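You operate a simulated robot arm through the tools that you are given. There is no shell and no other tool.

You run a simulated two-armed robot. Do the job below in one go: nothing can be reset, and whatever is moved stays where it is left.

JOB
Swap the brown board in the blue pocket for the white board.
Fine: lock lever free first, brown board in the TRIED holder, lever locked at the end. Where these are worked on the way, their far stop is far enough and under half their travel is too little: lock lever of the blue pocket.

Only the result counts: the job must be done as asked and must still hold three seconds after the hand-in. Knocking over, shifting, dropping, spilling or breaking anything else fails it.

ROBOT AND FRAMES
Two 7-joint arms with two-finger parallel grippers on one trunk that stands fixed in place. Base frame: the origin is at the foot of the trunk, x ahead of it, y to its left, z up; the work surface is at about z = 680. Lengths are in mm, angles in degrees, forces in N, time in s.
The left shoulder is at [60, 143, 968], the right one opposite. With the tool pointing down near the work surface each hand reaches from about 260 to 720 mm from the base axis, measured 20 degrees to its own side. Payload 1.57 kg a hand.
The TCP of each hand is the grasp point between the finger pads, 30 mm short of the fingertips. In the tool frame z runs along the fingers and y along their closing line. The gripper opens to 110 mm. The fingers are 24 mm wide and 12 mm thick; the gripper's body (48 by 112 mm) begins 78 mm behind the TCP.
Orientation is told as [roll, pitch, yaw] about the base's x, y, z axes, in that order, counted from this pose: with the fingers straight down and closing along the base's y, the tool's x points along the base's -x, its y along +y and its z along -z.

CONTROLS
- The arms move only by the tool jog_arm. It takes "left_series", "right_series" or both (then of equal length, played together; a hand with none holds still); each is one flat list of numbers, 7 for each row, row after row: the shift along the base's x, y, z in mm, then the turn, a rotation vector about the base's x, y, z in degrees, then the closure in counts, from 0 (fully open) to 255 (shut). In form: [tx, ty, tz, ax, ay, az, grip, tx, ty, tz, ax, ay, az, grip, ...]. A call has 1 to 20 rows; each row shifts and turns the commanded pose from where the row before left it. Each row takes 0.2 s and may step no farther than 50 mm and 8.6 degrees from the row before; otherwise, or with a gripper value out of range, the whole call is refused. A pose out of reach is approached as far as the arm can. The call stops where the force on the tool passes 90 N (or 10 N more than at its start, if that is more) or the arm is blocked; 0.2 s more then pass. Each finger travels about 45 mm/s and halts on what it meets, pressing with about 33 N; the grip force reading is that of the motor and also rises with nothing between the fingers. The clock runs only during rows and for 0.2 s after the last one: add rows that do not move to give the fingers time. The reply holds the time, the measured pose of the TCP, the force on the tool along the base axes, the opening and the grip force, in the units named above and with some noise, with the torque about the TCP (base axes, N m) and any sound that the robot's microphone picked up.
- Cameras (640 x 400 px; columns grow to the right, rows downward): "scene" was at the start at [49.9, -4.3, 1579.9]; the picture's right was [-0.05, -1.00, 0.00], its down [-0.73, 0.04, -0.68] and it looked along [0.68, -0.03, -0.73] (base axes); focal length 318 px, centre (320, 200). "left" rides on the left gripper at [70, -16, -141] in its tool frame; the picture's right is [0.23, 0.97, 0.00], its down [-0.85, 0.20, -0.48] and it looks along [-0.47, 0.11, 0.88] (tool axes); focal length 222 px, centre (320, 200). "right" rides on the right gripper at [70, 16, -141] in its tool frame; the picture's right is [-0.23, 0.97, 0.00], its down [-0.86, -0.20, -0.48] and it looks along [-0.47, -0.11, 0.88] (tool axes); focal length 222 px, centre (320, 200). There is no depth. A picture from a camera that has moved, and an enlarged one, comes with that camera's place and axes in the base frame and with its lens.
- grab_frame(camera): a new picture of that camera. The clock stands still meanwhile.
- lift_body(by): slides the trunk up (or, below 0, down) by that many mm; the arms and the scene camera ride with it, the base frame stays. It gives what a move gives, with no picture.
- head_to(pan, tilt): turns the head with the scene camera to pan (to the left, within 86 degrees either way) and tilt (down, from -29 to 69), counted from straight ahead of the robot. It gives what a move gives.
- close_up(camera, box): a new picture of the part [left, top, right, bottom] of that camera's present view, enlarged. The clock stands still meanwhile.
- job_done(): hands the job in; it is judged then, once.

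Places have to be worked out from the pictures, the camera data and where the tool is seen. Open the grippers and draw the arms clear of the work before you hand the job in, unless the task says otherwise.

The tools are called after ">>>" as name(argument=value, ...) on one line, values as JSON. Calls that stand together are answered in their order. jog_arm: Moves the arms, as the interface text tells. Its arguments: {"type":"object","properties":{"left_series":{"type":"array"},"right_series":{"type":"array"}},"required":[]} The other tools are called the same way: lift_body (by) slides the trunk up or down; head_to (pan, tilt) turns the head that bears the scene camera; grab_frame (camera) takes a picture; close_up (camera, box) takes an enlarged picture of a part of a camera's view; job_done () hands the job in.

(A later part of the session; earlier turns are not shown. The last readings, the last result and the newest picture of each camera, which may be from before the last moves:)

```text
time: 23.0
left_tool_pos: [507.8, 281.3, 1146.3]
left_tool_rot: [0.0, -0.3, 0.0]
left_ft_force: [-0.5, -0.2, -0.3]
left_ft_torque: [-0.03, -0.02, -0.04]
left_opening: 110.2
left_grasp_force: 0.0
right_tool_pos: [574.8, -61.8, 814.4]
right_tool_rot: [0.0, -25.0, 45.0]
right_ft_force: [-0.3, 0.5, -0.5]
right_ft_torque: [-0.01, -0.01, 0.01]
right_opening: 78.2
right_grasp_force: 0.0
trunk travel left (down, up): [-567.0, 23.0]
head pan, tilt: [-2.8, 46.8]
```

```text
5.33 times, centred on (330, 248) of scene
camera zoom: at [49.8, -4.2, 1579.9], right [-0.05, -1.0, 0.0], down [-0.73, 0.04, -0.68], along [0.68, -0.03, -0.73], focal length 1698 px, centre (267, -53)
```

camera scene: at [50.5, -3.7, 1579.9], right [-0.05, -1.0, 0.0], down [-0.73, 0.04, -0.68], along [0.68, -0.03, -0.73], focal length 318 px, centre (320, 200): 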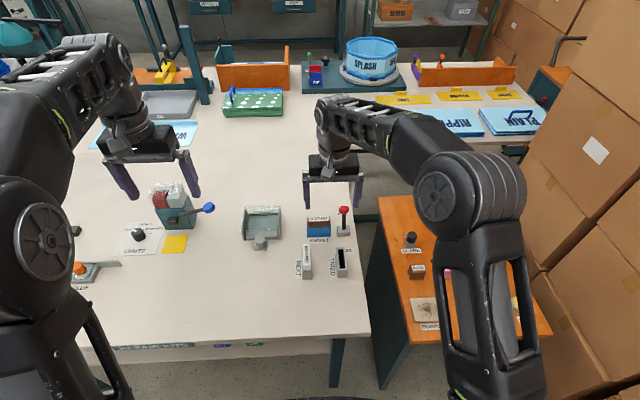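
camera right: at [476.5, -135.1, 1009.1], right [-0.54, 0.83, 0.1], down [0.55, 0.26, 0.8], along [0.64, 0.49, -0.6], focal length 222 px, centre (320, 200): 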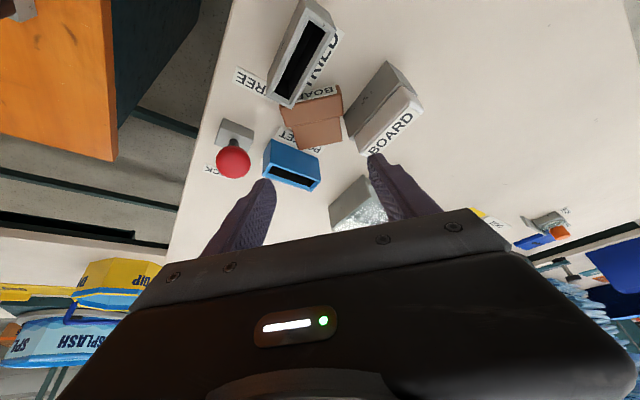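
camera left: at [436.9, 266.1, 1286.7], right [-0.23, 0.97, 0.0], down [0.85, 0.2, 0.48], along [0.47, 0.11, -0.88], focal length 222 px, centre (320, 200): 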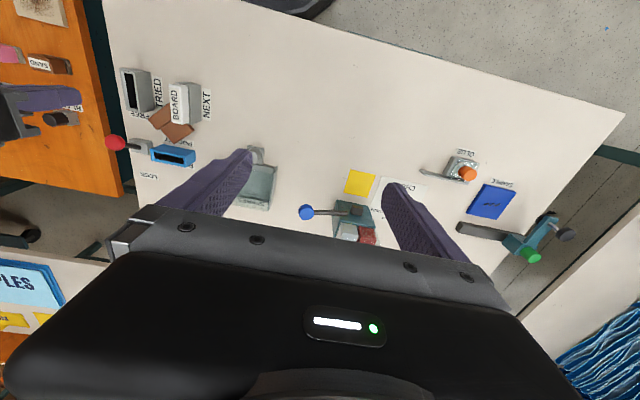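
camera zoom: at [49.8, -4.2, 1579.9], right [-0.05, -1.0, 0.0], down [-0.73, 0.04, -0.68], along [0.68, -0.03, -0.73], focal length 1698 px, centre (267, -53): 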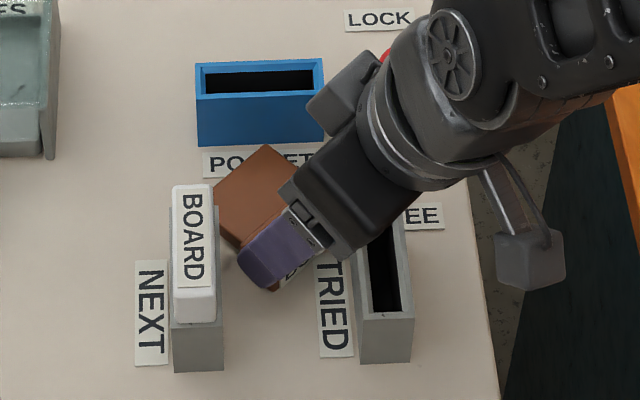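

Fingers straddle the head ends with space on both sides. I descend the last 17 mm in small steps.

>>> jog_arm(right_series=[0, 0.5, -6, 0, 0, 0, 74, 0, 0, -6, 0, 0, 0, 74, 0, 0, -3, 0, 0, 0, 74, 0, 0, -2, 0, 0, 0, 74, 0, 0, 0, 0, 0, 0, 74])

>>> close_up(camera="right", box=[210, 50, 430, 240])

>>> close_up(camera="scene", box=[290, 210, 370, 285])

```text
time: 24.2
left_tool_pos: [507.7, 282.5, 1146.3]
left_tool_rot: [0.0, -0.2, 0.0]
left_ft_force: [-0.2, -0.6, 1.0]
left_ft_torque: [-0.05, -0.01, 0.01]
left_opening: 110.0
left_grasp_force: 0.0
right_tool_pos: [574.0, -61.1, 798.2]
right_tool_rot: [0.0, -25.0, 45.0]
right_ft_force: [-0.1, -0.1, -0.3]
right_ft_torque: [0.01, 0.01, 0.0]
right_opening: 78.0
right_grasp_force: 0.0
trunk travel left (down, up): [-567.0, 23.0]
head pan, tilt: [-2.8, 46.8]
```

```text
2.11 times, centred on (320, 145) of right
camera zoom: at [476.2, -136.5, 897.1], right [-0.54, 0.83, 0.1], down [0.55, 0.26, 0.8], along [0.64, 0.48, -0.6], focal length 468 px, centre (320, 316)
```

zoom: 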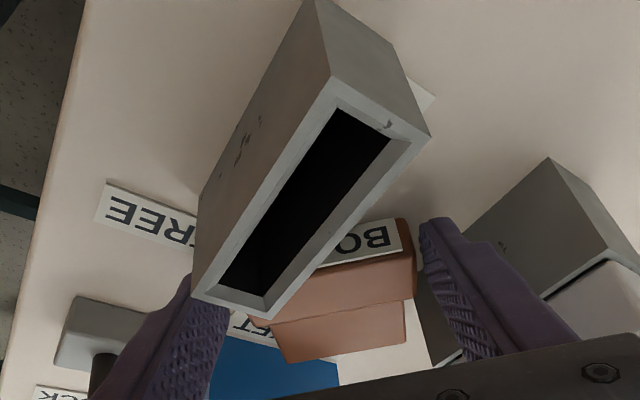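

```text
5.33 times, centred on (330, 248) of scene
camera zoom: at [49.9, -4.2, 1579.9], right [-0.05, -1.0, 0.0], down [-0.73, 0.04, -0.68], along [0.68, -0.03, -0.73], focal length 1698 px, centre (267, -53)
```

zoom: 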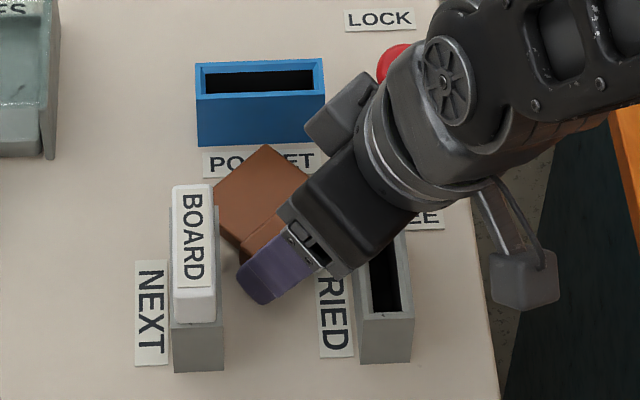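

No contact. I close the fingers on the head ends.

>>> jog_arm(right_series=[0, 0, 0, 0, 0, 0, 85, 0, 0, 0, 0, 0, 0, 100, 0, 0, 0, 0, 0, 0, 130, 0, 0, 0, 0, 0, 0, 255, 0, 0, 0, 0, 0, 0, 255, 0, 0, 0, 0, 0, 0, 255])

>>> close_up(camera="right", box=[210, 50, 430, 240])

>>> close_up(camera="scene", box=[290, 210, 370, 285])

```text
time: 25.6
left_tool_pos: [508.2, 282.3, 1145.4]
left_tool_rot: [0.0, -0.3, 0.0]
left_ft_force: [0.3, 0.2, -0.1]
left_ft_torque: [0.01, 0.0, 0.01]
left_opening: 109.9
left_grasp_force: 0.1
right_tool_pos: [576.3, -60.2, 797.5]
right_tool_rot: [0.0, -25.0, 45.0]
right_ft_force: [0.2, 0.2, 0.8]
right_ft_torque: [-0.03, 0.01, 0.01]
right_opening: 68.8
right_grasp_force: 32.8
trunk travel left (down, up): [-567.0, 23.0]
head pan, tilt: [-2.8, 46.8]
```

```text
2.11 times, centred on (320, 145) of right
camera zoom: at [476.2, -136.4, 897.1], right [-0.54, 0.83, 0.1], down [0.55, 0.26, 0.8], along [0.64, 0.48, -0.6], focal length 468 px, centre (320, 316)
```

zoom: 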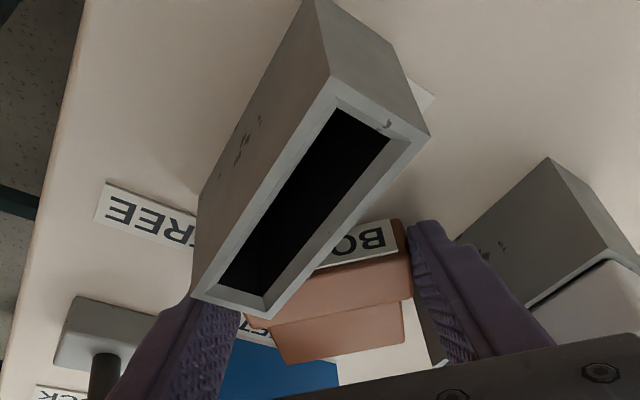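

```text
5.33 times, centred on (330, 248) of scene
camera zoom: at [49.9, -4.3, 1579.9], right [-0.05, -1.0, 0.0], down [-0.73, 0.04, -0.68], along [0.68, -0.03, -0.73], focal length 1698 px, centre (267, -53)
```

zoom: 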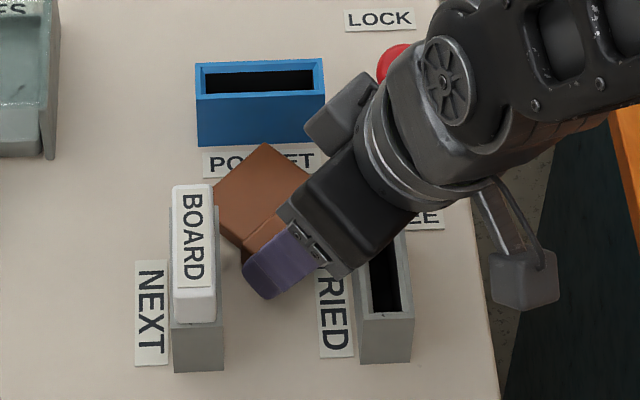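

Held at 68.8 mm, 32.8 N. I lift slowly and check the hold.

>>> jog_arm(right_series=[0, 0, 2, 0, 0, 0, 255, 0, 0, 3, 0, 0, 0, 255, 0, 0, 4, 0, 0, 0, 255, 0, 0, 5, 0, 0, 0, 255, 0, 0, 6, 0, 0, 0, 255, 0, 0, 6, 0, 0, 0, 255, 0, 0, 6, 0, 0, 0, 255, 0, 0, 6, 0, 0, 0, 255, 0, 0, 6, 0, 0, 0, 255, 0, 0, 6, 0, 0, 0, 255, 0, 0, 6, 0, 0, 0, 255, 0, 0, 6, 0, 0, 0, 255, 0, 0, 6, 0, 0, 0, 255, 0, 0, 6, 0, 0, 0, 255, 0, 0, 5, 0, 0, 0, 255, 0, 0, 4, 0, 0, 0, 255, 0, 0, 3, 0, 0, 0, 255, 0, 0, 2, 0, 0, 0, 255])

>>> grab_frame(camera="right")

>>> close_up(camera="scene", box=[290, 170, 390, 285])

```text
time: 29.4
left_tool_pos: [507.4, 282.6, 1146.0]
left_tool_rot: [0.1, -0.3, 0.0]
left_ft_force: [-0.4, -0.7, 0.0]
left_ft_torque: [0.0, 0.0, 0.0]
left_opening: 110.0
left_grasp_force: 0.0
right_tool_pos: [574.4, -61.1, 886.6]
right_tool_rot: [0.0, -25.1, 45.0]
right_ft_force: [-0.7, 0.1, -0.6]
right_ft_torque: [0.0, -0.02, -0.01]
right_opening: 68.9
right_grasp_force: 32.9
trunk travel left (down, up): [-567.0, 23.0]
head pan, tilt: [-2.8, 46.8]
```

```text
taken
camera right: at [475.9, -137.0, 985.6], right [-0.54, 0.83, 0.1], down [0.55, 0.26, 0.8], along [0.64, 0.48, -0.6], focal length 222 px, centre (320, 200)
```

right: 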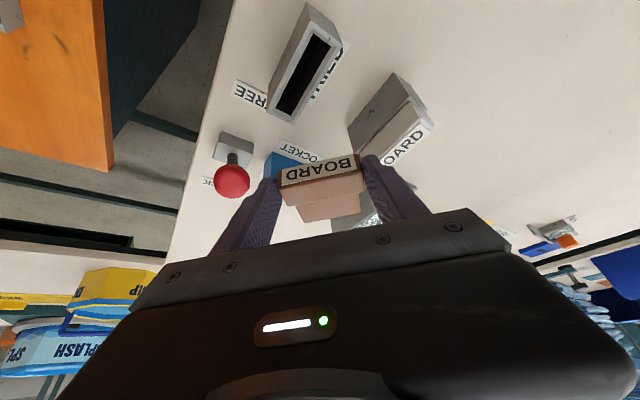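

```text
3.48 times, centred on (340, 228) of scene
camera zoom: at [49.9, -4.2, 1579.9], right [-0.05, -1.0, 0.0], down [-0.73, 0.04, -0.68], along [0.68, -0.03, -0.73], focal length 1107 px, centre (250, 104)
```

zoom: 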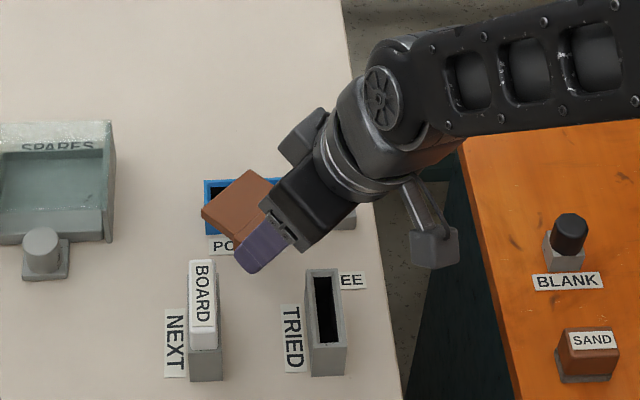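

The board is firmly held, tongue pointing away. Slowly, I undo the tilt while rising, then begin yawing toward -90°.

>>> jog_arm(right_series=[0, 0, 4, -2, 2, 0, 255, 0, 0, 6, -3, 3, 0, 255, 0, 0, 6, -3, 3, 0, 255, 0, 0, 6, -3, 3, 0, 255, 0, 0, 6, -3, 3, 0, 255, 0, 0, 6, -2.2, 2.2, 0, 255, 0, 0, 6, -1.5, 1.5, 0, 255, 0, 0, 6, 0, 0, -2, 255, 0, -2, 6, 0, 0, -4, 255, -2, -4, 6, 0, 0, -5, 255, -2, -4, 6, 0, 0, -5, 255, -2, -5, 6, 0, 0, -5, 255, -2, -5, 6, 0, 0, -5, 255, -2, -5, 6, 0, 0, -5, 255, -2, -5, 4, 0, 0, -4, 255, -2, -5, 2, 0, 0, -4, 255, -2, -3, 0, 0, 0, -4, 255, 0, -2, 0, 0, 0, -2, 255])

>>> grab_frame(camera="right")

>>> grab_frame(camera="scene")

```text
time: 33.2
left_tool_pos: [506.6, 282.4, 1146.7]
left_tool_rot: [0.0, -0.3, 0.1]
left_ft_force: [0.0, 0.7, 0.4]
left_ft_torque: [0.0, -0.02, -0.03]
left_opening: 109.9
left_grasp_force: 0.1
right_tool_pos: [558.8, -99.2, 975.1]
right_tool_rot: [0.0, 0.1, 0.0]
right_ft_force: [0.1, 0.2, 0.1]
right_ft_torque: [-0.03, 0.0, 0.01]
right_opening: 68.7
right_grasp_force: 32.9
trunk travel left (down, up): [-567.0, 23.0]
head pan, tilt: [-2.8, 46.8]
```

```text
taken
camera right: at [488.5, -83.8, 1116.6], right [0.23, 0.97, 0.0], down [0.85, -0.2, 0.48], along [0.47, -0.11, -0.88], focal length 222 px, centre (320, 200)
```

right: 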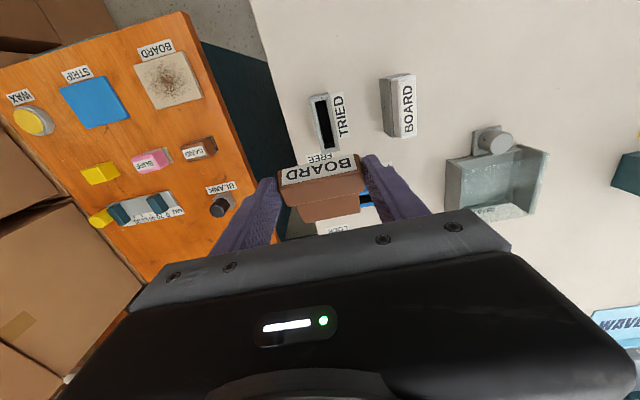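

```text
taken
camera scene: at [49.9, -4.2, 1579.9], right [-0.05, -1.0, 0.0], down [-0.73, 0.04, -0.68], along [0.68, -0.03, -0.73], focal length 318 px, centre (320, 200)
```

scene: 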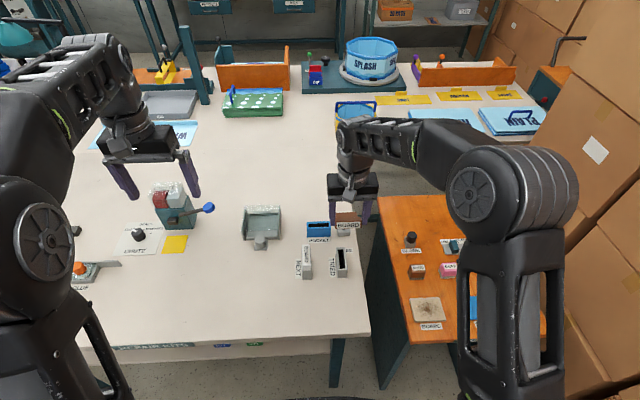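

Yaw 0 reached with the board still firm. I keep yawing slowly to -90°.

>>> jog_arm(right_series=[0, -2, 0, 0, 0, -2, 255, 0, -3, 0, 0, 0, -4, 255, 0, -3, 0, 0, 0, -5, 255, 0, -3, 0, 0, 0, -5, 255, 0, -3, 0, 0, 0, -5, 255, 0, -3, 0, 0, 0, -5, 255, 0, -3, 0, 0, 0, -5, 255, 0, -3, 0, 0, 0, -5, 255, 0, -3, 0, 0, 0, -5, 255, 0, -3, 0, 0, 0, -5, 255, 0, -3, 0, 0, 0, -5, 255, 0, -3, 0, 0, 0, -5, 255, 0, -3, 0, 0, 0, -5, 255, 0, -3, 0, 0, 0, -5, 255, 0, -3, 0, 0, 0, -5, 255, 0, -3, 0, 0, 0, -5, 255, 0, -3, 0, 0, 0, -5, 255, 0, -2, 0, 0, 0, -5, 255, 0, 0, 0, 0, 0, -3, 255, 0, 0, 0, 0, 0, -1, 255])

>>> grab_frame(camera="right")

>>> grab_frame(camera="scene")

```text
time: 37.4
left_tool_pos: [508.2, 282.2, 1146.8]
left_tool_rot: [-0.1, -0.3, 0.0]
left_ft_force: [0.0, -0.5, -0.5]
left_ft_torque: [-0.03, 0.03, -0.01]
left_opening: 110.0
left_grasp_force: 0.1
right_tool_pos: [559.3, -153.8, 975.0]
right_tool_rot: [0.1, 0.0, -90.2]
right_ft_force: [-0.3, -0.3, -1.1]
right_ft_torque: [0.02, 0.01, 0.03]
right_opening: 68.7
right_grasp_force: 33.0
trunk travel left (down, up): [-567.0, 23.0]
head pan, tilt: [-2.8, 46.8]
```

```text
taken
camera right: at [574.8, -84.0, 1116.0], right [0.97, -0.23, 0.0], down [-0.2, -0.85, 0.48], along [-0.11, -0.47, -0.88], focal length 222 px, centre (320, 200)
```

right: 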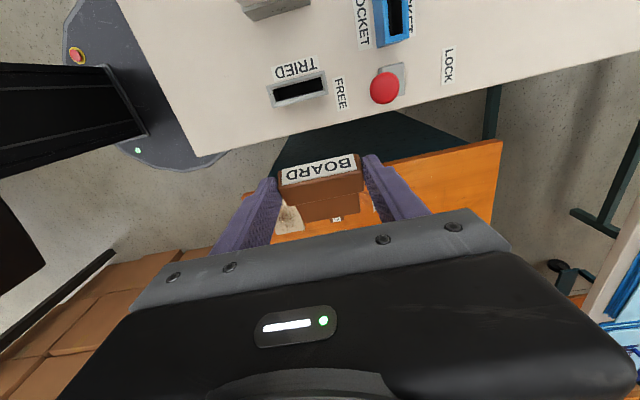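

```text
taken
camera scene: at [49.9, -4.2, 1579.9], right [-0.05, -1.0, 0.0], down [-0.73, 0.04, -0.68], along [0.68, -0.03, -0.73], focal length 318 px, centre (320, 200)
```

scene: 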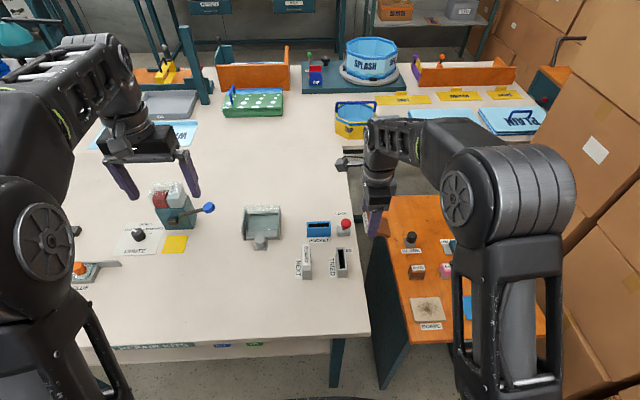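

Yaw -90 is reached. Now I tip the tool about +x by 65°, slowly, so that the tongue ends pointing down.

>>> jog_arm(right_series=[0, 0, 0, 2, 0, 0, 255, 0, 0, 0, 4, 0, 0, 255, 0, 0, 0, 4, 0, 0, 255, 0, 0, 0, 4, 0, 0, 255, 0, 0, 0, 4, 0, 0, 255, 0, 0, 0, 4, 0, 0, 255, 0, 0, 0, 4, 0, 0, 255, 0, 0, 0, 4, 0, 0, 255, 0, 0, 0, 4, 0, 0, 255, 0, 0, 0, 4, 0, 0, 255, 0, 0, 0, 4, 0, 0, 255, 0, 0, 0, 4, 0, 0, 255, 0, 0, 0, 4, 0, 0, 255, 0, 0, 0, 4, 0, 0, 255, 0, 0, 0, 4, 0, 0, 255, 0, 0, 0, 4, 0, 0, 255, 0, 0, 0, 3, 0, 0, 255])

>>> grab_frame(camera="right")

>>> grab_frame(camera="scene")

>>> close_up(camera="scene", box=[300, 150, 420, 290])

```text
time: 41.0
left_tool_pos: [506.5, 281.8, 1144.9]
left_tool_rot: [-0.1, -0.2, 0.0]
left_ft_force: [-0.2, -0.4, 0.1]
left_ft_torque: [0.01, 0.0, -0.01]
left_opening: 109.9
left_grasp_force: 0.0
right_tool_pos: [558.2, -153.1, 974.5]
right_tool_rot: [0.2, 64.9, -90.1]
right_ft_force: [-0.6, 0.9, -0.2]
right_ft_torque: [-0.03, 0.02, 0.05]
right_opening: 68.9
right_grasp_force: 33.2
trunk travel left (down, up): [-567.0, 23.0]
head pan, tilt: [-2.8, 46.8]
```

```text
taken
camera right: at [574.4, -251.9, 1097.8], right [0.97, -0.1, -0.21], down [-0.2, -0.79, -0.57], along [-0.11, 0.6, -0.79], focal length 222 px, centre (320, 200)
```

right: 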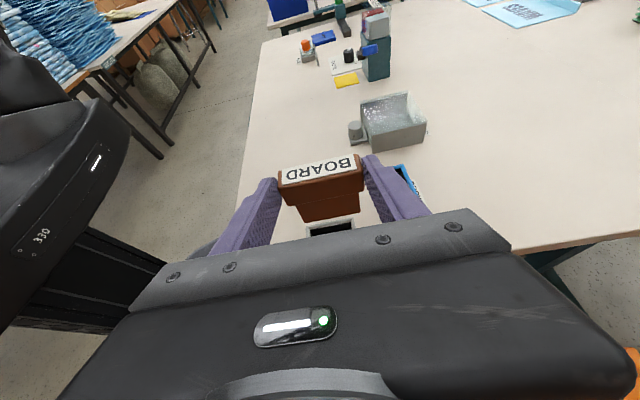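

```text
taken
camera scene: at [50.0, -4.5, 1579.9], right [-0.05, -1.0, 0.0], down [-0.73, 0.04, -0.68], along [0.68, -0.03, -0.73], focal length 318 px, centre (320, 200)
```

scene: 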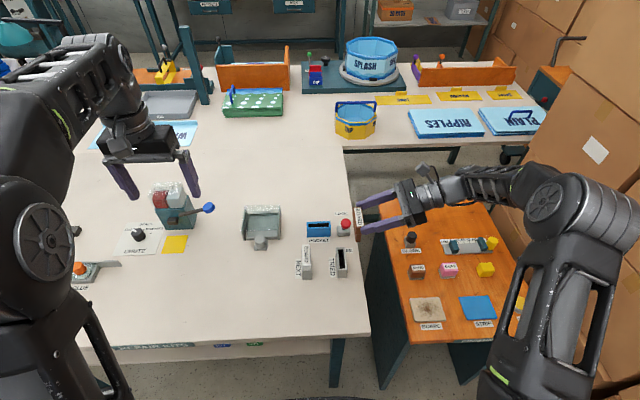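

```text
2.86 times, centred on (360, 220) of scene
camera zoom: at [50.0, -4.5, 1579.9], right [-0.05, -1.0, 0.0], down [-0.73, 0.04, -0.68], along [0.68, -0.03, -0.73], focal length 910 px, centre (206, 143)
```

zoom: 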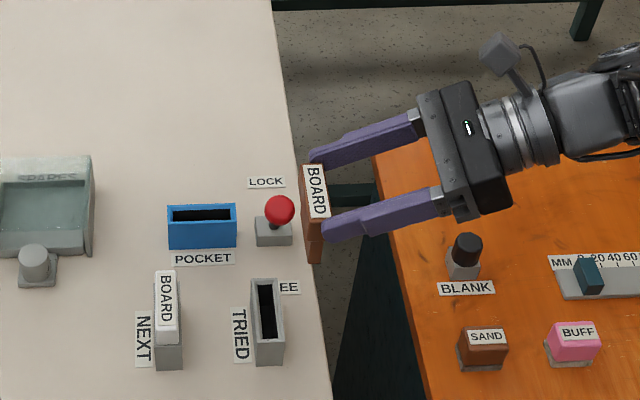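

The board hangs tongue-down, its top centre measured at (558,-126), i.e. TCP+(0,+27). I move slowly over the TRIED slot (543.6,-89.6), staying above the rim.

>>> jog_arm(right_series=[-1, 1, -2, 0, 0, 0, 255, -1, 2, -4, 0, 0, 0, 255, -1, 3, -5, 0, 0, 0, 255, -1, 3, -5, 0, 0, 0, 255, -1, 3, -5, 0, 0, 0, 255, -1, 3, -5, 0, 0, 0, 255, -1, 3, -5, 0, 0, 0, 255, -1, 3, -5, 0, 0, 0, 255, -1, 3, -5, 0, 0, 0, 255, -1, 3, -5, 0, 0, 0, 255, -1, 3, -5, 0, 0, 0, 255, -1, 3, -5, 0, 0, 0, 255, -1, 2, -5, 0, 0, 0, 255, -1, 1, -4, 0, 0, 0, 255, 0, 0, -3, 0, 0, 0, 255, 0, 0, -2, 0, 0, 0, 255])

>>> close_up(camera="right", box=[250, 110, 410, 250])

>>> close_up(camera="scene", box=[295, 210, 395, 290])

>>> close_up(camera="left", box=[80, 40, 240, 160])

```text
time: 44.4
left_tool_pos: [507.7, 283.2, 1146.4]
left_tool_rot: [-0.1, -0.2, 0.1]
left_ft_force: [0.0, -0.5, 0.5]
left_ft_torque: [-0.02, 0.0, 0.01]
left_opening: 110.0
left_grasp_force: 0.1
right_tool_pos: [544.8, -117.3, 904.2]
right_tool_rot: [0.1, 65.0, -89.9]
right_ft_force: [-0.3, -0.1, -0.1]
right_ft_torque: [-0.01, 0.01, -0.01]
right_opening: 68.8
right_grasp_force: 32.9
trunk travel left (down, up): [-567.0, 23.0]
head pan, tilt: [-2.8, 46.8]
```

```text
2.86 times, centred on (330, 180) of right
camera zoom: at [561.2, -215.8, 1027.9], right [0.97, -0.1, -0.21], down [-0.2, -0.8, -0.57], along [-0.11, 0.6, -0.79], focal length 635 px, centre (291, 257)
```

zoom: 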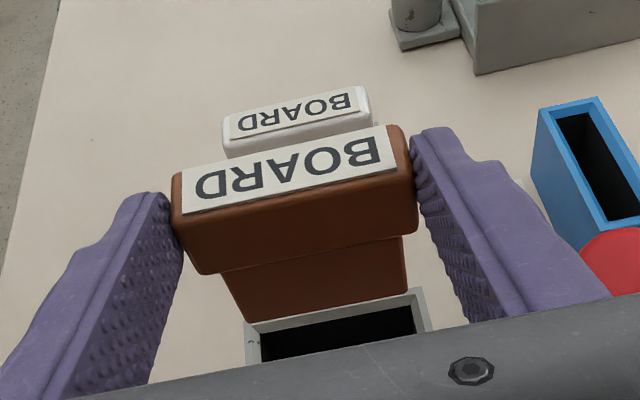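

```text
5.00 times, centred on (345, 250) of scene
camera zoom: at [50.0, -4.3, 1579.9], right [-0.05, -1.0, 0.0], down [-0.73, 0.04, -0.68], along [0.68, -0.03, -0.73], focal length 1592 px, centre (195, -50)
```

zoom: 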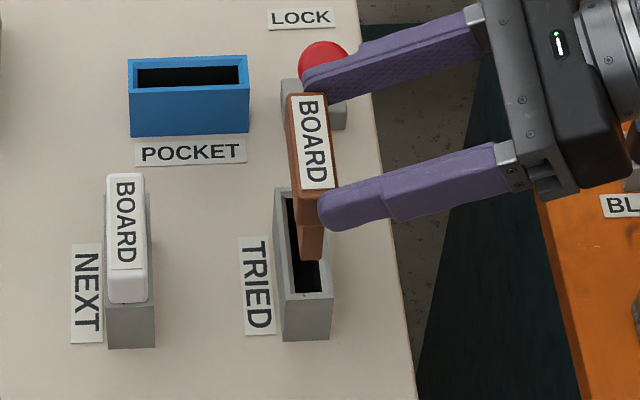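

```text
3.33 times, centred on (160, 100) of left
camera zoom: at [436.8, 266.0, 1286.8], right [-0.23, 0.97, 0.0], down [0.85, 0.2, 0.48], along [0.47, 0.11, -0.88], focal length 740 px, centre (853, 533)
```

zoom: 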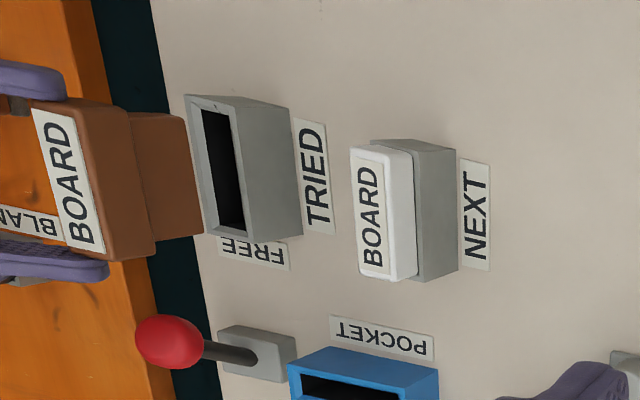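

Three views agree: board top centre (545.4,-89.8), slot centre (543.5,-89.6), tongue bottom z≈834. I correct x by -1.8 and lower carefully into the slot's mouth.

>>> jog_arm(right_series=[-1, 0, -2, 0, 0, 0, 255, -0.8, 0.2, -4, 0, 0, 0, 255, 0, 0, -5, 0, 0, 0, 255, 0, 0, -5, 0, 0, 0, 255, 0, 0, -5, 0, 0, 0, 255, 0, 0, -4, 0, 0, 0, 255, 0, 0, -3, 0, 0, 0, 255, 0, 0, -3, 0, 0, 0, 255, 0, 0, -3, 0, 0, 0, 255, 0, 0, 0, 0, 0, 0, 255])

>>> close_up(camera="scene", box=[305, 220, 375, 290])

>>> close_up(camera="left", box=[80, 40, 200, 130])

>>> close_up(camera="right", box=[250, 110, 410, 250])

```text
time: 46.6
left_tool_pos: [508.4, 283.2, 1146.7]
left_tool_rot: [0.0, -0.3, 0.1]
left_ft_force: [0.8, 0.4, 0.1]
left_ft_torque: [0.01, -0.03, -0.02]
left_opening: 110.0
left_grasp_force: 0.0
right_tool_pos: [544.5, -117.4, 870.7]
right_tool_rot: [0.1, 65.0, -90.1]
right_ft_force: [3.2, -0.3, 0.7]
right_ft_torque: [0.04, -0.16, -0.09]
right_opening: 68.8
right_grasp_force: 33.0
trunk travel left (down, up): [-567.0, 23.0]
head pan, tilt: [-2.8, 46.8]
```

```text
5.71 times, centred on (340, 255) of scene
camera zoom: at [50.3, -4.3, 1579.9], right [-0.05, -1.0, 0.0], down [-0.73, 0.04, -0.68], along [0.68, -0.03, -0.73], focal length 1819 px, centre (206, -114)
```

zoom: 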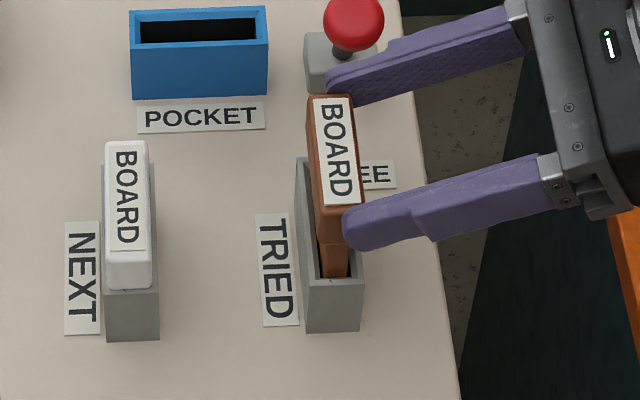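

```text
4.44 times, centred on (140, 85) of left
camera zoom: at [437.1, 266.0, 1286.7], right [-0.23, 0.97, 0.0], down [0.85, 0.2, 0.48], along [0.47, 0.11, -0.88], focal length 987 px, centre (1120, 711)
```

zoom: 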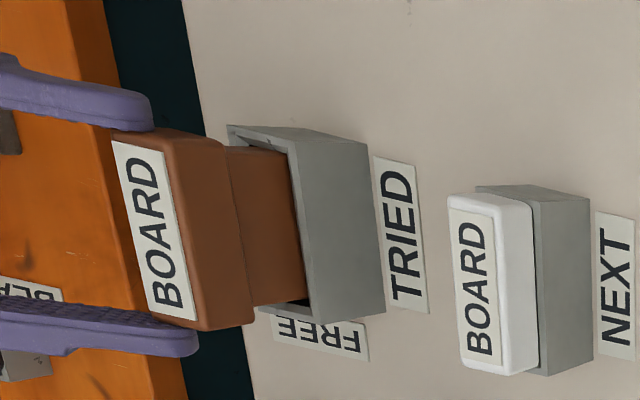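

```text
2.86 times, centred on (330, 180) of right
camera zoom: at [559.4, -215.7, 994.2], right [0.97, -0.1, -0.21], down [-0.2, -0.8, -0.57], along [-0.11, 0.6, -0.79], focal length 635 px, centre (291, 257)
```

zoom: 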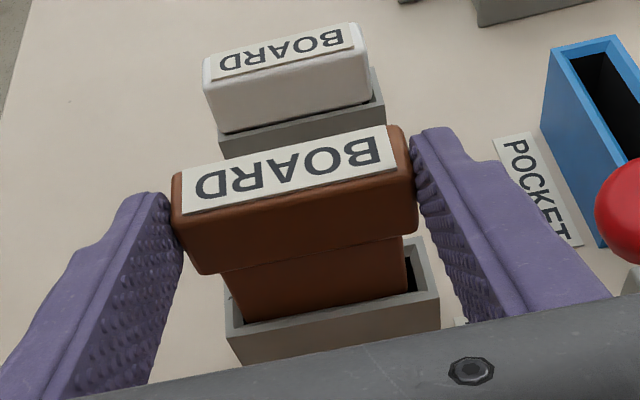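

The tongue has entered; a 3 N push in +x and the visible gap at the far (+x) end say the tongue rides on the near end wall. I shift +2 mm in x and go on down.

>>> jog_arm(right_series=[1, 0, 0, 0, 0, 0, 255, 1, 0, 0, 0, 0, 0, 255, 0, 0, -2, 0, 0, 0, 255, 0, 0, -2, 0, 0, 0, 255, 0, 0, -2, 0, 0, 0, 255, 0, 0, 0, 0, 0, 0, 255])

>>> close_up(camera="right", box=[250, 110, 410, 250])

>>> close_up(camera="left", box=[80, 40, 200, 130])

```text
time: 48.0
left_tool_pos: [506.4, 281.9, 1146.0]
left_tool_rot: [0.0, -0.3, 0.0]
left_ft_force: [-0.7, 0.4, -0.2]
left_ft_torque: [0.0, -0.01, 0.01]
left_opening: 110.0
left_grasp_force: 0.0
right_tool_pos: [545.0, -117.7, 864.2]
right_tool_rot: [-0.2, 65.1, -90.1]
right_ft_force: [-0.2, 0.5, 0.1]
right_ft_torque: [0.0, 0.01, -0.03]
right_opening: 68.9
right_grasp_force: 33.1
trunk travel left (down, up): [-567.0, 23.0]
head pan, tilt: [-2.8, 46.8]
```

```text
2.86 times, centred on (330, 180) of right
camera zoom: at [560.9, -215.9, 988.3], right [0.97, -0.1, -0.21], down [-0.2, -0.8, -0.57], along [-0.11, 0.6, -0.79], focal length 635 px, centre (291, 257)
```

zoom: 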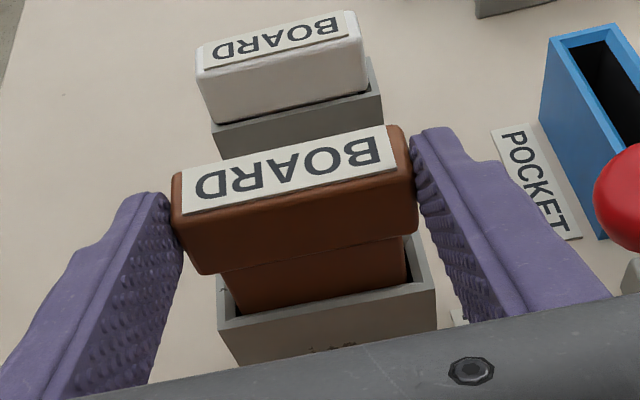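

```text
4.44 times, centred on (140, 85) of left
camera zoom: at [436.8, 266.0, 1286.8], right [-0.23, 0.97, 0.0], down [0.85, 0.2, 0.48], along [0.47, 0.11, -0.88], focal length 987 px, centre (1120, 711)
```

zoom: 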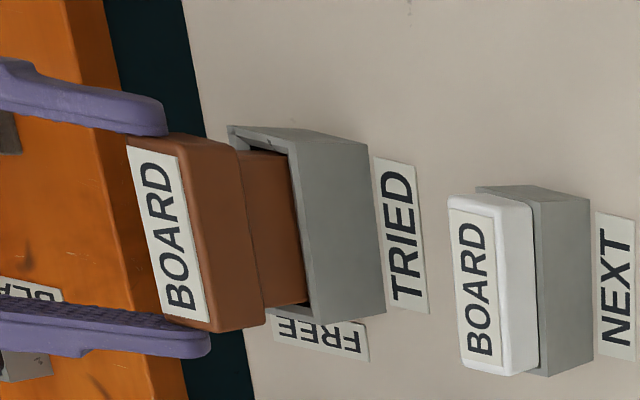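

Forces are gone, and it slides in freely. I continue down 14 mm.

>>> jog_arm(right_series=[0, 0, -2, 0, 0, 0, 255, 0, 0, -2, 0, 0, 0, 255, 0, 0, -2, 0, 0, 0, 255, 0, 0, -2, 0, 0, 0, 255, 0, 0, -2, 0, 0, 0, 255, 0, 0, -2, 0, 0, 0, 255, 0, 0, -2, 0, 0, 0, 255, 0, 0, 0, 0, 0, 0, 255])

>>> close_up(camera="right", box=[250, 110, 410, 250])

>>> close_up(camera="left", box=[80, 40, 200, 130])

>>> close_up(camera="scene", box=[305, 220, 375, 290])

```text
time: 49.8
left_tool_pos: [507.9, 281.8, 1146.6]
left_tool_rot: [0.0, -0.3, 0.0]
left_ft_force: [0.1, 0.1, -0.8]
left_ft_torque: [0.04, 0.02, -0.03]
left_opening: 110.1
left_grasp_force: 0.1
right_tool_pos: [544.5, -116.2, 849.6]
right_tool_rot: [0.0, 65.0, -90.0]
right_ft_force: [0.3, -0.2, -0.5]
right_ft_torque: [-0.03, -0.01, -0.03]
right_opening: 68.9
right_grasp_force: 32.8
trunk travel left (down, up): [-567.0, 23.0]
head pan, tilt: [-2.8, 46.8]
```

```text
2.86 times, centred on (330, 180) of right
camera zoom: at [560.4, -215.1, 973.4], right [0.97, -0.1, -0.21], down [-0.2, -0.8, -0.57], along [-0.11, 0.6, -0.79], focal length 635 px, centre (291, 257)
```

zoom: 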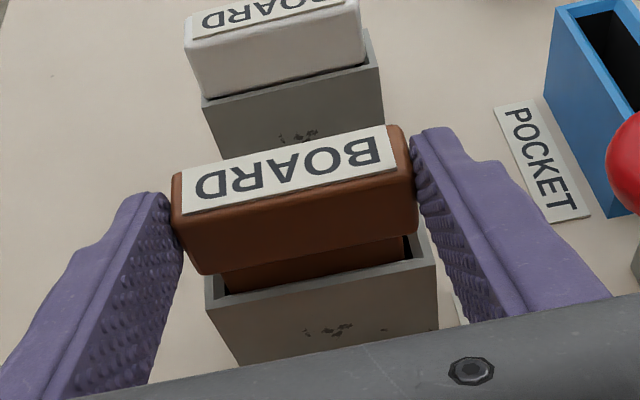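

```text
4.44 times, centred on (140, 85) of left
camera zoom: at [436.8, 266.0, 1286.8], right [-0.23, 0.97, 0.0], down [0.85, 0.2, 0.48], along [0.47, 0.11, -0.88], focal length 987 px, centre (1120, 711)
```

zoom: 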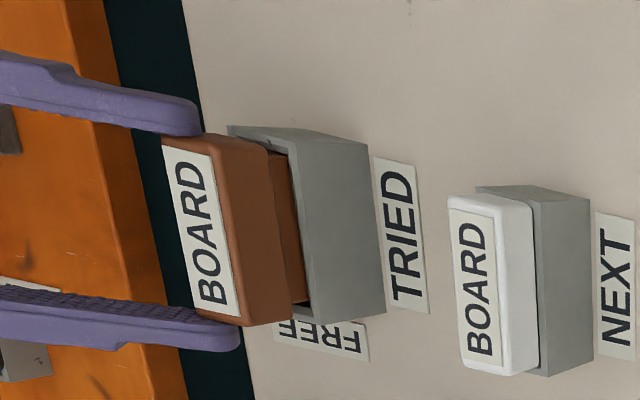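

```text
5.71 times, centred on (340, 255) of scene
camera zoom: at [49.9, -4.3, 1579.9], right [-0.05, -1.0, 0.0], down [-0.73, 0.04, -0.68], along [0.68, -0.03, -0.73], focal length 1819 px, centre (206, -114)
```

zoom: 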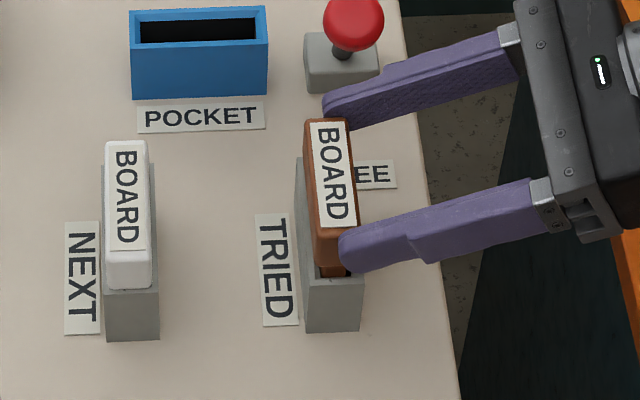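

About 10–12 mm remain. I go on in 2 mm, then 1 mm steps, watching for contact.

>>> jog_arm(right_series=[0, 0, -2, 0, 0, 0, 255, 0, 0, -2, 0, 0, 0, 255, 0, 0, -2, 0, 0, 0, 255, 0, 0, -1, 0, 0, 0, 255, 0, 0, -1, 0, 0, 0, 255, 0, 0, 0, 0, 0, 0, 255])

>>> close_up(camera="right", box=[250, 110, 410, 250])

>>> close_up(camera="left", box=[80, 40, 200, 130])

```text
time: 51.2
left_tool_pos: [506.7, 283.0, 1147.3]
left_tool_rot: [-0.1, -0.3, 0.0]
left_ft_force: [0.2, 0.8, -0.5]
left_ft_torque: [-0.02, 0.0, 0.03]
left_opening: 110.1
left_grasp_force: 0.1
right_tool_pos: [543.9, -118.7, 841.8]
right_tool_rot: [0.0, 65.0, -90.0]
right_ft_force: [0.5, 0.8, -0.6]
right_ft_torque: [-0.03, 0.04, -0.01]
right_opening: 68.9
right_grasp_force: 33.6
trunk travel left (down, up): [-567.0, 23.0]
head pan, tilt: [-2.8, 46.8]
```

```text
2.86 times, centred on (330, 180) of right
camera zoom: at [560.5, -215.3, 965.3], right [0.97, -0.1, -0.21], down [-0.2, -0.8, -0.57], along [-0.11, 0.6, -0.79], focal length 635 px, centre (291, 257)
```

zoom: 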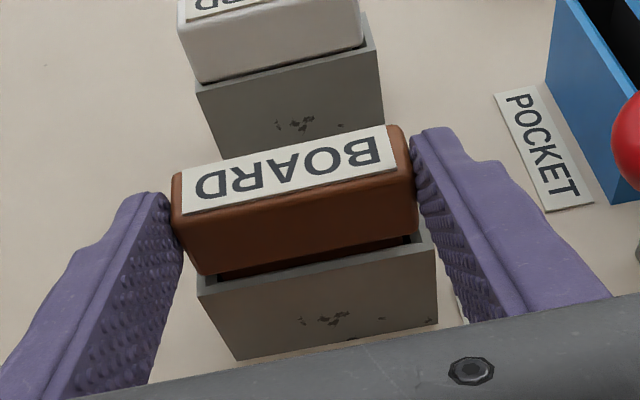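

```text
4.44 times, centred on (140, 85) of left
camera zoom: at [436.8, 266.0, 1286.8], right [-0.23, 0.97, 0.0], down [0.85, 0.2, 0.48], along [0.47, 0.11, -0.88], focal length 987 px, centre (1120, 711)
```

zoom: 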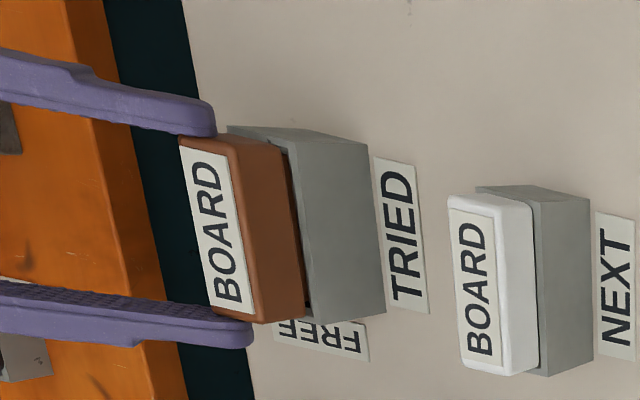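

About 5 mm remain and there is no contact yet. I continue by 1 mm steps.

>>> jog_arm(right_series=[0, 0, -1, 0, 0, 0, 255, 0, 0, -1, 0, 0, 0, 255, 0, 0, -1, 0, 0, 0, 255, 0, 0, -1, 0, 0, 0, 255, 0, 0, 0, 0, 0, 0, 255])

>>> close_up(camera="right", box=[250, 110, 410, 250])

>>> close_up(camera="left", box=[100, 50, 200, 130])

```text
time: 52.4
left_tool_pos: [507.2, 281.0, 1144.8]
left_tool_rot: [-0.1, -0.3, -0.1]
left_ft_force: [-0.6, 0.2, -0.2]
left_ft_torque: [0.02, 0.0, -0.02]
left_opening: 110.2
left_grasp_force: 0.1
right_tool_pos: [543.2, -116.9, 838.7]
right_tool_rot: [0.0, 65.1, -90.0]
right_ft_force: [-0.4, -0.4, 1.2]
right_ft_torque: [0.02, -0.05, -0.02]
right_opening: 68.8
right_grasp_force: 32.9
trunk travel left (down, up): [-567.0, 23.0]
head pan, tilt: [-2.8, 46.8]
```

```text
2.86 times, centred on (330, 180) of right
camera zoom: at [560.4, -215.6, 961.7], right [0.97, -0.1, -0.21], down [-0.2, -0.8, -0.57], along [-0.11, 0.6, -0.79], focal length 635 px, centre (291, 257)
```

zoom: 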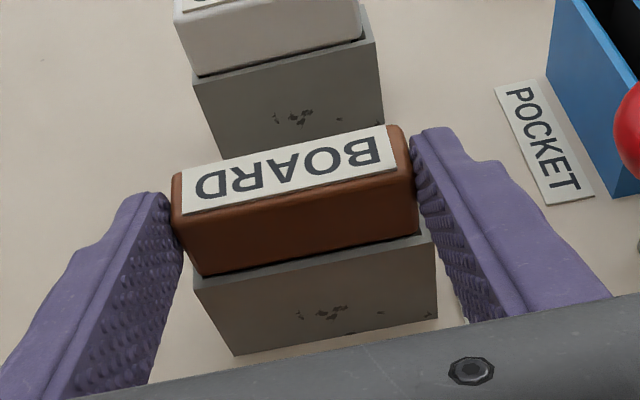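

```text
5.00 times, centred on (150, 90) of left
camera zoom: at [436.7, 266.0, 1286.9], right [-0.23, 0.97, 0.0], down [0.85, 0.2, 0.48], along [0.47, 0.11, -0.88], focal length 1111 px, centre (1170, 750)
```

zoom: 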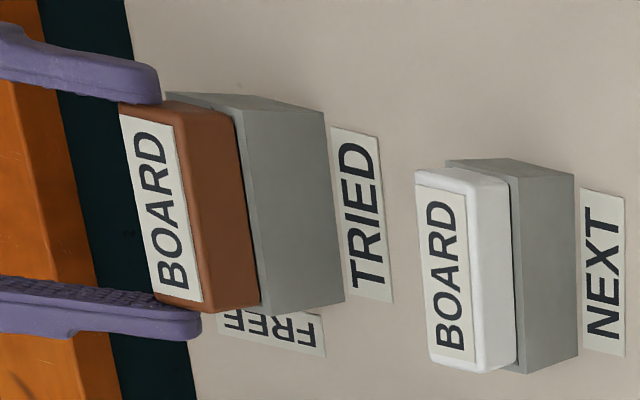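

Nearly seated; I take two more 1 mm steps and watch the force.

>>> jog_arm(right_series=[0, 0, -1, 0, 0, 0, 255, 0, 0, -1, 0, 0, 0, 255, 0, 0, 0, 0, 0, 0, 255])

>>> close_up(camera="right", box=[250, 110, 410, 250])

```text
time: 53.2
left_tool_pos: [506.9, 281.4, 1147.7]
left_tool_rot: [0.0, -0.2, 0.0]
left_ft_force: [0.9, -0.6, 0.7]
left_ft_torque: [0.02, -0.01, -0.02]
left_opening: 110.0
left_grasp_force: 0.0
right_tool_pos: [544.9, -114.9, 837.5]
right_tool_rot: [0.2, 65.0, -89.8]
right_ft_force: [0.9, -2.8, 15.5]
right_ft_torque: [0.21, 0.26, 0.01]
right_opening: 68.9
right_grasp_force: 33.1
trunk travel left (down, up): [-567.0, 23.0]
head pan, tilt: [-2.8, 46.8]
```

```text
2.86 times, centred on (330, 180) of right
camera zoom: at [560.1, -215.8, 961.4], right [0.97, -0.1, -0.2], down [-0.2, -0.79, -0.57], along [-0.11, 0.6, -0.79], focal length 635 px, centre (291, 257)
```

zoom: 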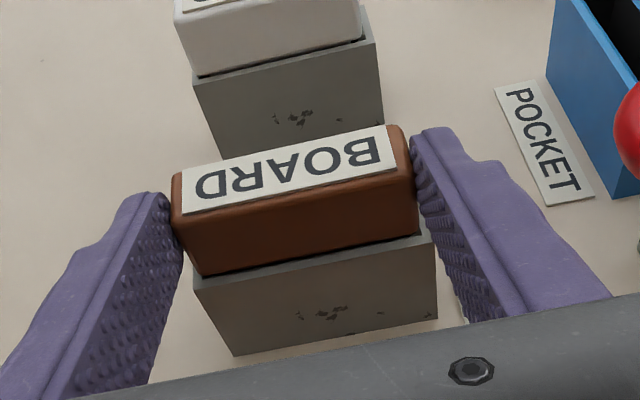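

The upward force of 15 N shows the brown board is seated in TRIED. I relieve by 1 mm, open the fingers and draw back along the tool axis.

>>> jog_arm(right_series=[0, 0, 1, 0, 0, 0, 255, 0, 0, 0, 0, 0, 0, 85, 0, 0, 0, 0, 0, 0, 70, 0, 0, 0, 0, 0, 0, 60, 0, 0, 0, 0, 0, 0, 60, 0, -4, 2, 0, 0, 0, 60, 0, -9, 4, 0, 0, 0, 60, 0, -18, 9, 0, 0, 0, 60, 0, -18, 9, 0, 0, 0, 60, 0, -18, 9, 0, 0, 0, 60, 0, -18, 9, 0, 0, 0, 60, 0, -18, 20, 0, 0, 0, 60, 0, 0, 25, 0, 0, 0, 60])

>>> grab_frame(camera="right")

>>> close_up(camera="scene", box=[290, 200, 380, 290])

```text
time: 56.0
left_tool_pos: [507.6, 282.4, 1147.0]
left_tool_rot: [-0.1, -0.3, 0.2]
left_ft_force: [0.1, -0.1, 0.2]
left_ft_torque: [0.0, 0.0, -0.04]
left_opening: 109.8
left_grasp_force: 0.0
right_tool_pos: [545.8, -219.8, 925.3]
right_tool_rot: [-0.1, 65.0, -90.1]
right_ft_force: [0.1, 0.9, 0.6]
right_ft_torque: [0.01, 0.02, 0.01]
right_opening: 84.3
right_grasp_force: 0.0
trunk travel left (down, up): [-567.0, 23.0]
head pan, tilt: [-2.8, 46.8]
```

```text
taken
camera right: at [561.8, -318.2, 1048.2], right [0.97, -0.1, -0.21], down [-0.2, -0.8, -0.57], along [-0.11, 0.6, -0.79], focal length 222 px, centre (320, 200)
```

right: 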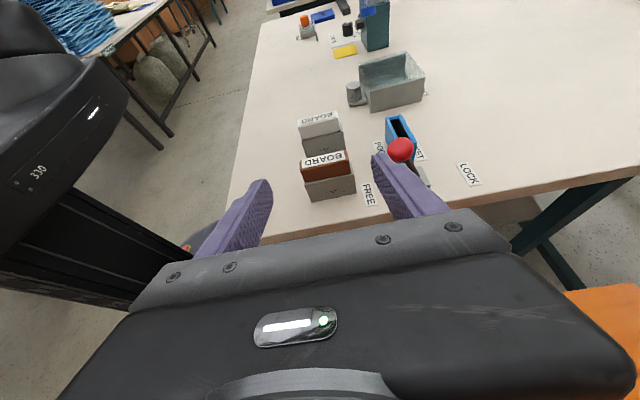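

```text
4.44 times, centred on (335, 245) of scene
camera zoom: at [49.5, -3.8, 1579.9], right [-0.05, -1.0, 0.0], down [-0.73, 0.04, -0.68], along [0.68, -0.03, -0.73], focal length 1415 px, centre (253, 0)
```

zoom: 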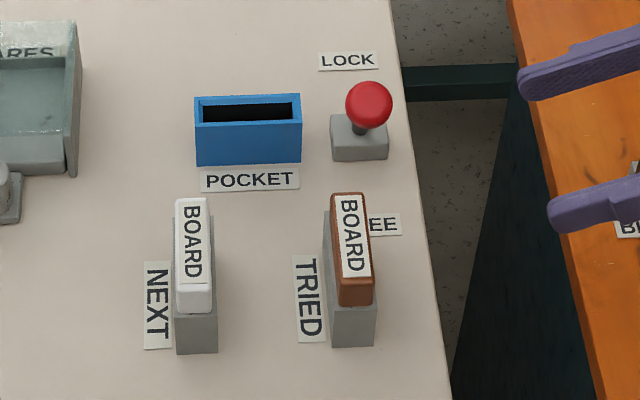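

The brown board sits upright in TRIED like the white one in NEXT. Now I untilt the hand, yaw it back to 0 and bring it above the white board (≈545,9).

>>> jog_arm(right_series=[0, 0, 10, -8.1, 0, 0, 139, 0, 0, 10, -8.1, 0, 0, 139, 0, 0, 10, -8.1, 0, 0, 139, 0, 0, 10, -8.1, 0, 0, 139, 0, 0, 10, -8.1, 0, 0, 139, 0, 0, 10, -8.1, 0, 0, 139, 0, 0, 10, -8.1, 0, 0, 139, 0, 0, 10, -8.3, 0, 0, 139, 0, 20, 0, 0, 0, 8.2, 139, 0, 20, 0, 0, 0, 8.2, 139, 0, 21, 0, 0, 0, 8.2, 139, 0, 21, 0, 0, 0, 8.2, 139, 0, 21, 0, 0, 0, 8.2, 139, 0, 21, 0, 0, 0, 8.2, 139, 0, 21, 0, 0, 0, 8.2, 139, 0, 21, 0, 0, 0, 8.2, 139, 0, 21, 0, 0, 0, 8.2, 139, 0, 21, 0, 0, 0, 8.2, 139, 0, 20, 0, 0, 0, 8, 139, 0, 0, 0, 0, 0, 0, 139])

>>> grab_frame(camera="right")

>>> close_up(camera="scene", box=[280, 190, 380, 290])

```text
time: 60.2
left_tool_pos: [506.9, 282.7, 1146.6]
left_tool_rot: [-0.1, -0.3, 0.1]
left_ft_force: [1.1, 0.9, -0.1]
left_ft_torque: [0.02, -0.01, -0.02]
left_opening: 109.9
left_grasp_force: 0.2
right_tool_pos: [545.6, 8.3, 1006.9]
right_tool_rot: [0.0, 0.0, 0.1]
right_ft_force: [0.6, -1.2, 0.2]
right_ft_torque: [0.0, 0.02, 0.0]
right_opening: 50.2
right_grasp_force: 0.1
trunk travel left (down, up): [-567.0, 23.0]
head pan, tilt: [-2.8, 46.8]
```

```text
taken
camera right: at [475.1, 24.4, 1147.3], right [0.23, 0.97, 0.0], down [0.86, -0.2, 0.48], along [0.47, -0.11, -0.88], focal length 222 px, centre (320, 200)
```

right: 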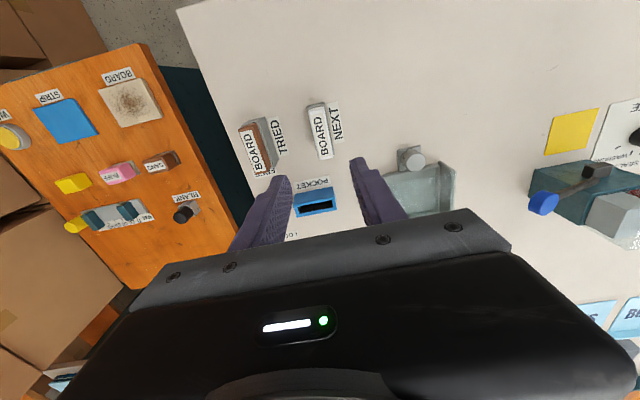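

```text
4.00 times, centred on (330, 240) of scene
camera zoom: at [49.8, -4.5, 1579.9], right [-0.05, -1.0, 0.0], down [-0.73, 0.04, -0.68], along [0.68, -0.03, -0.73], focal length 1273 px, centre (280, 40)
```

zoom: 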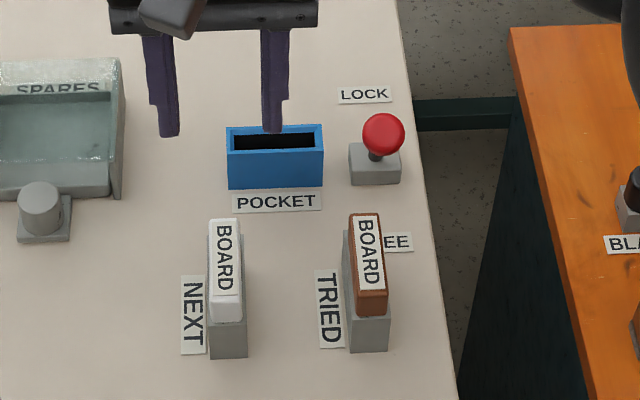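

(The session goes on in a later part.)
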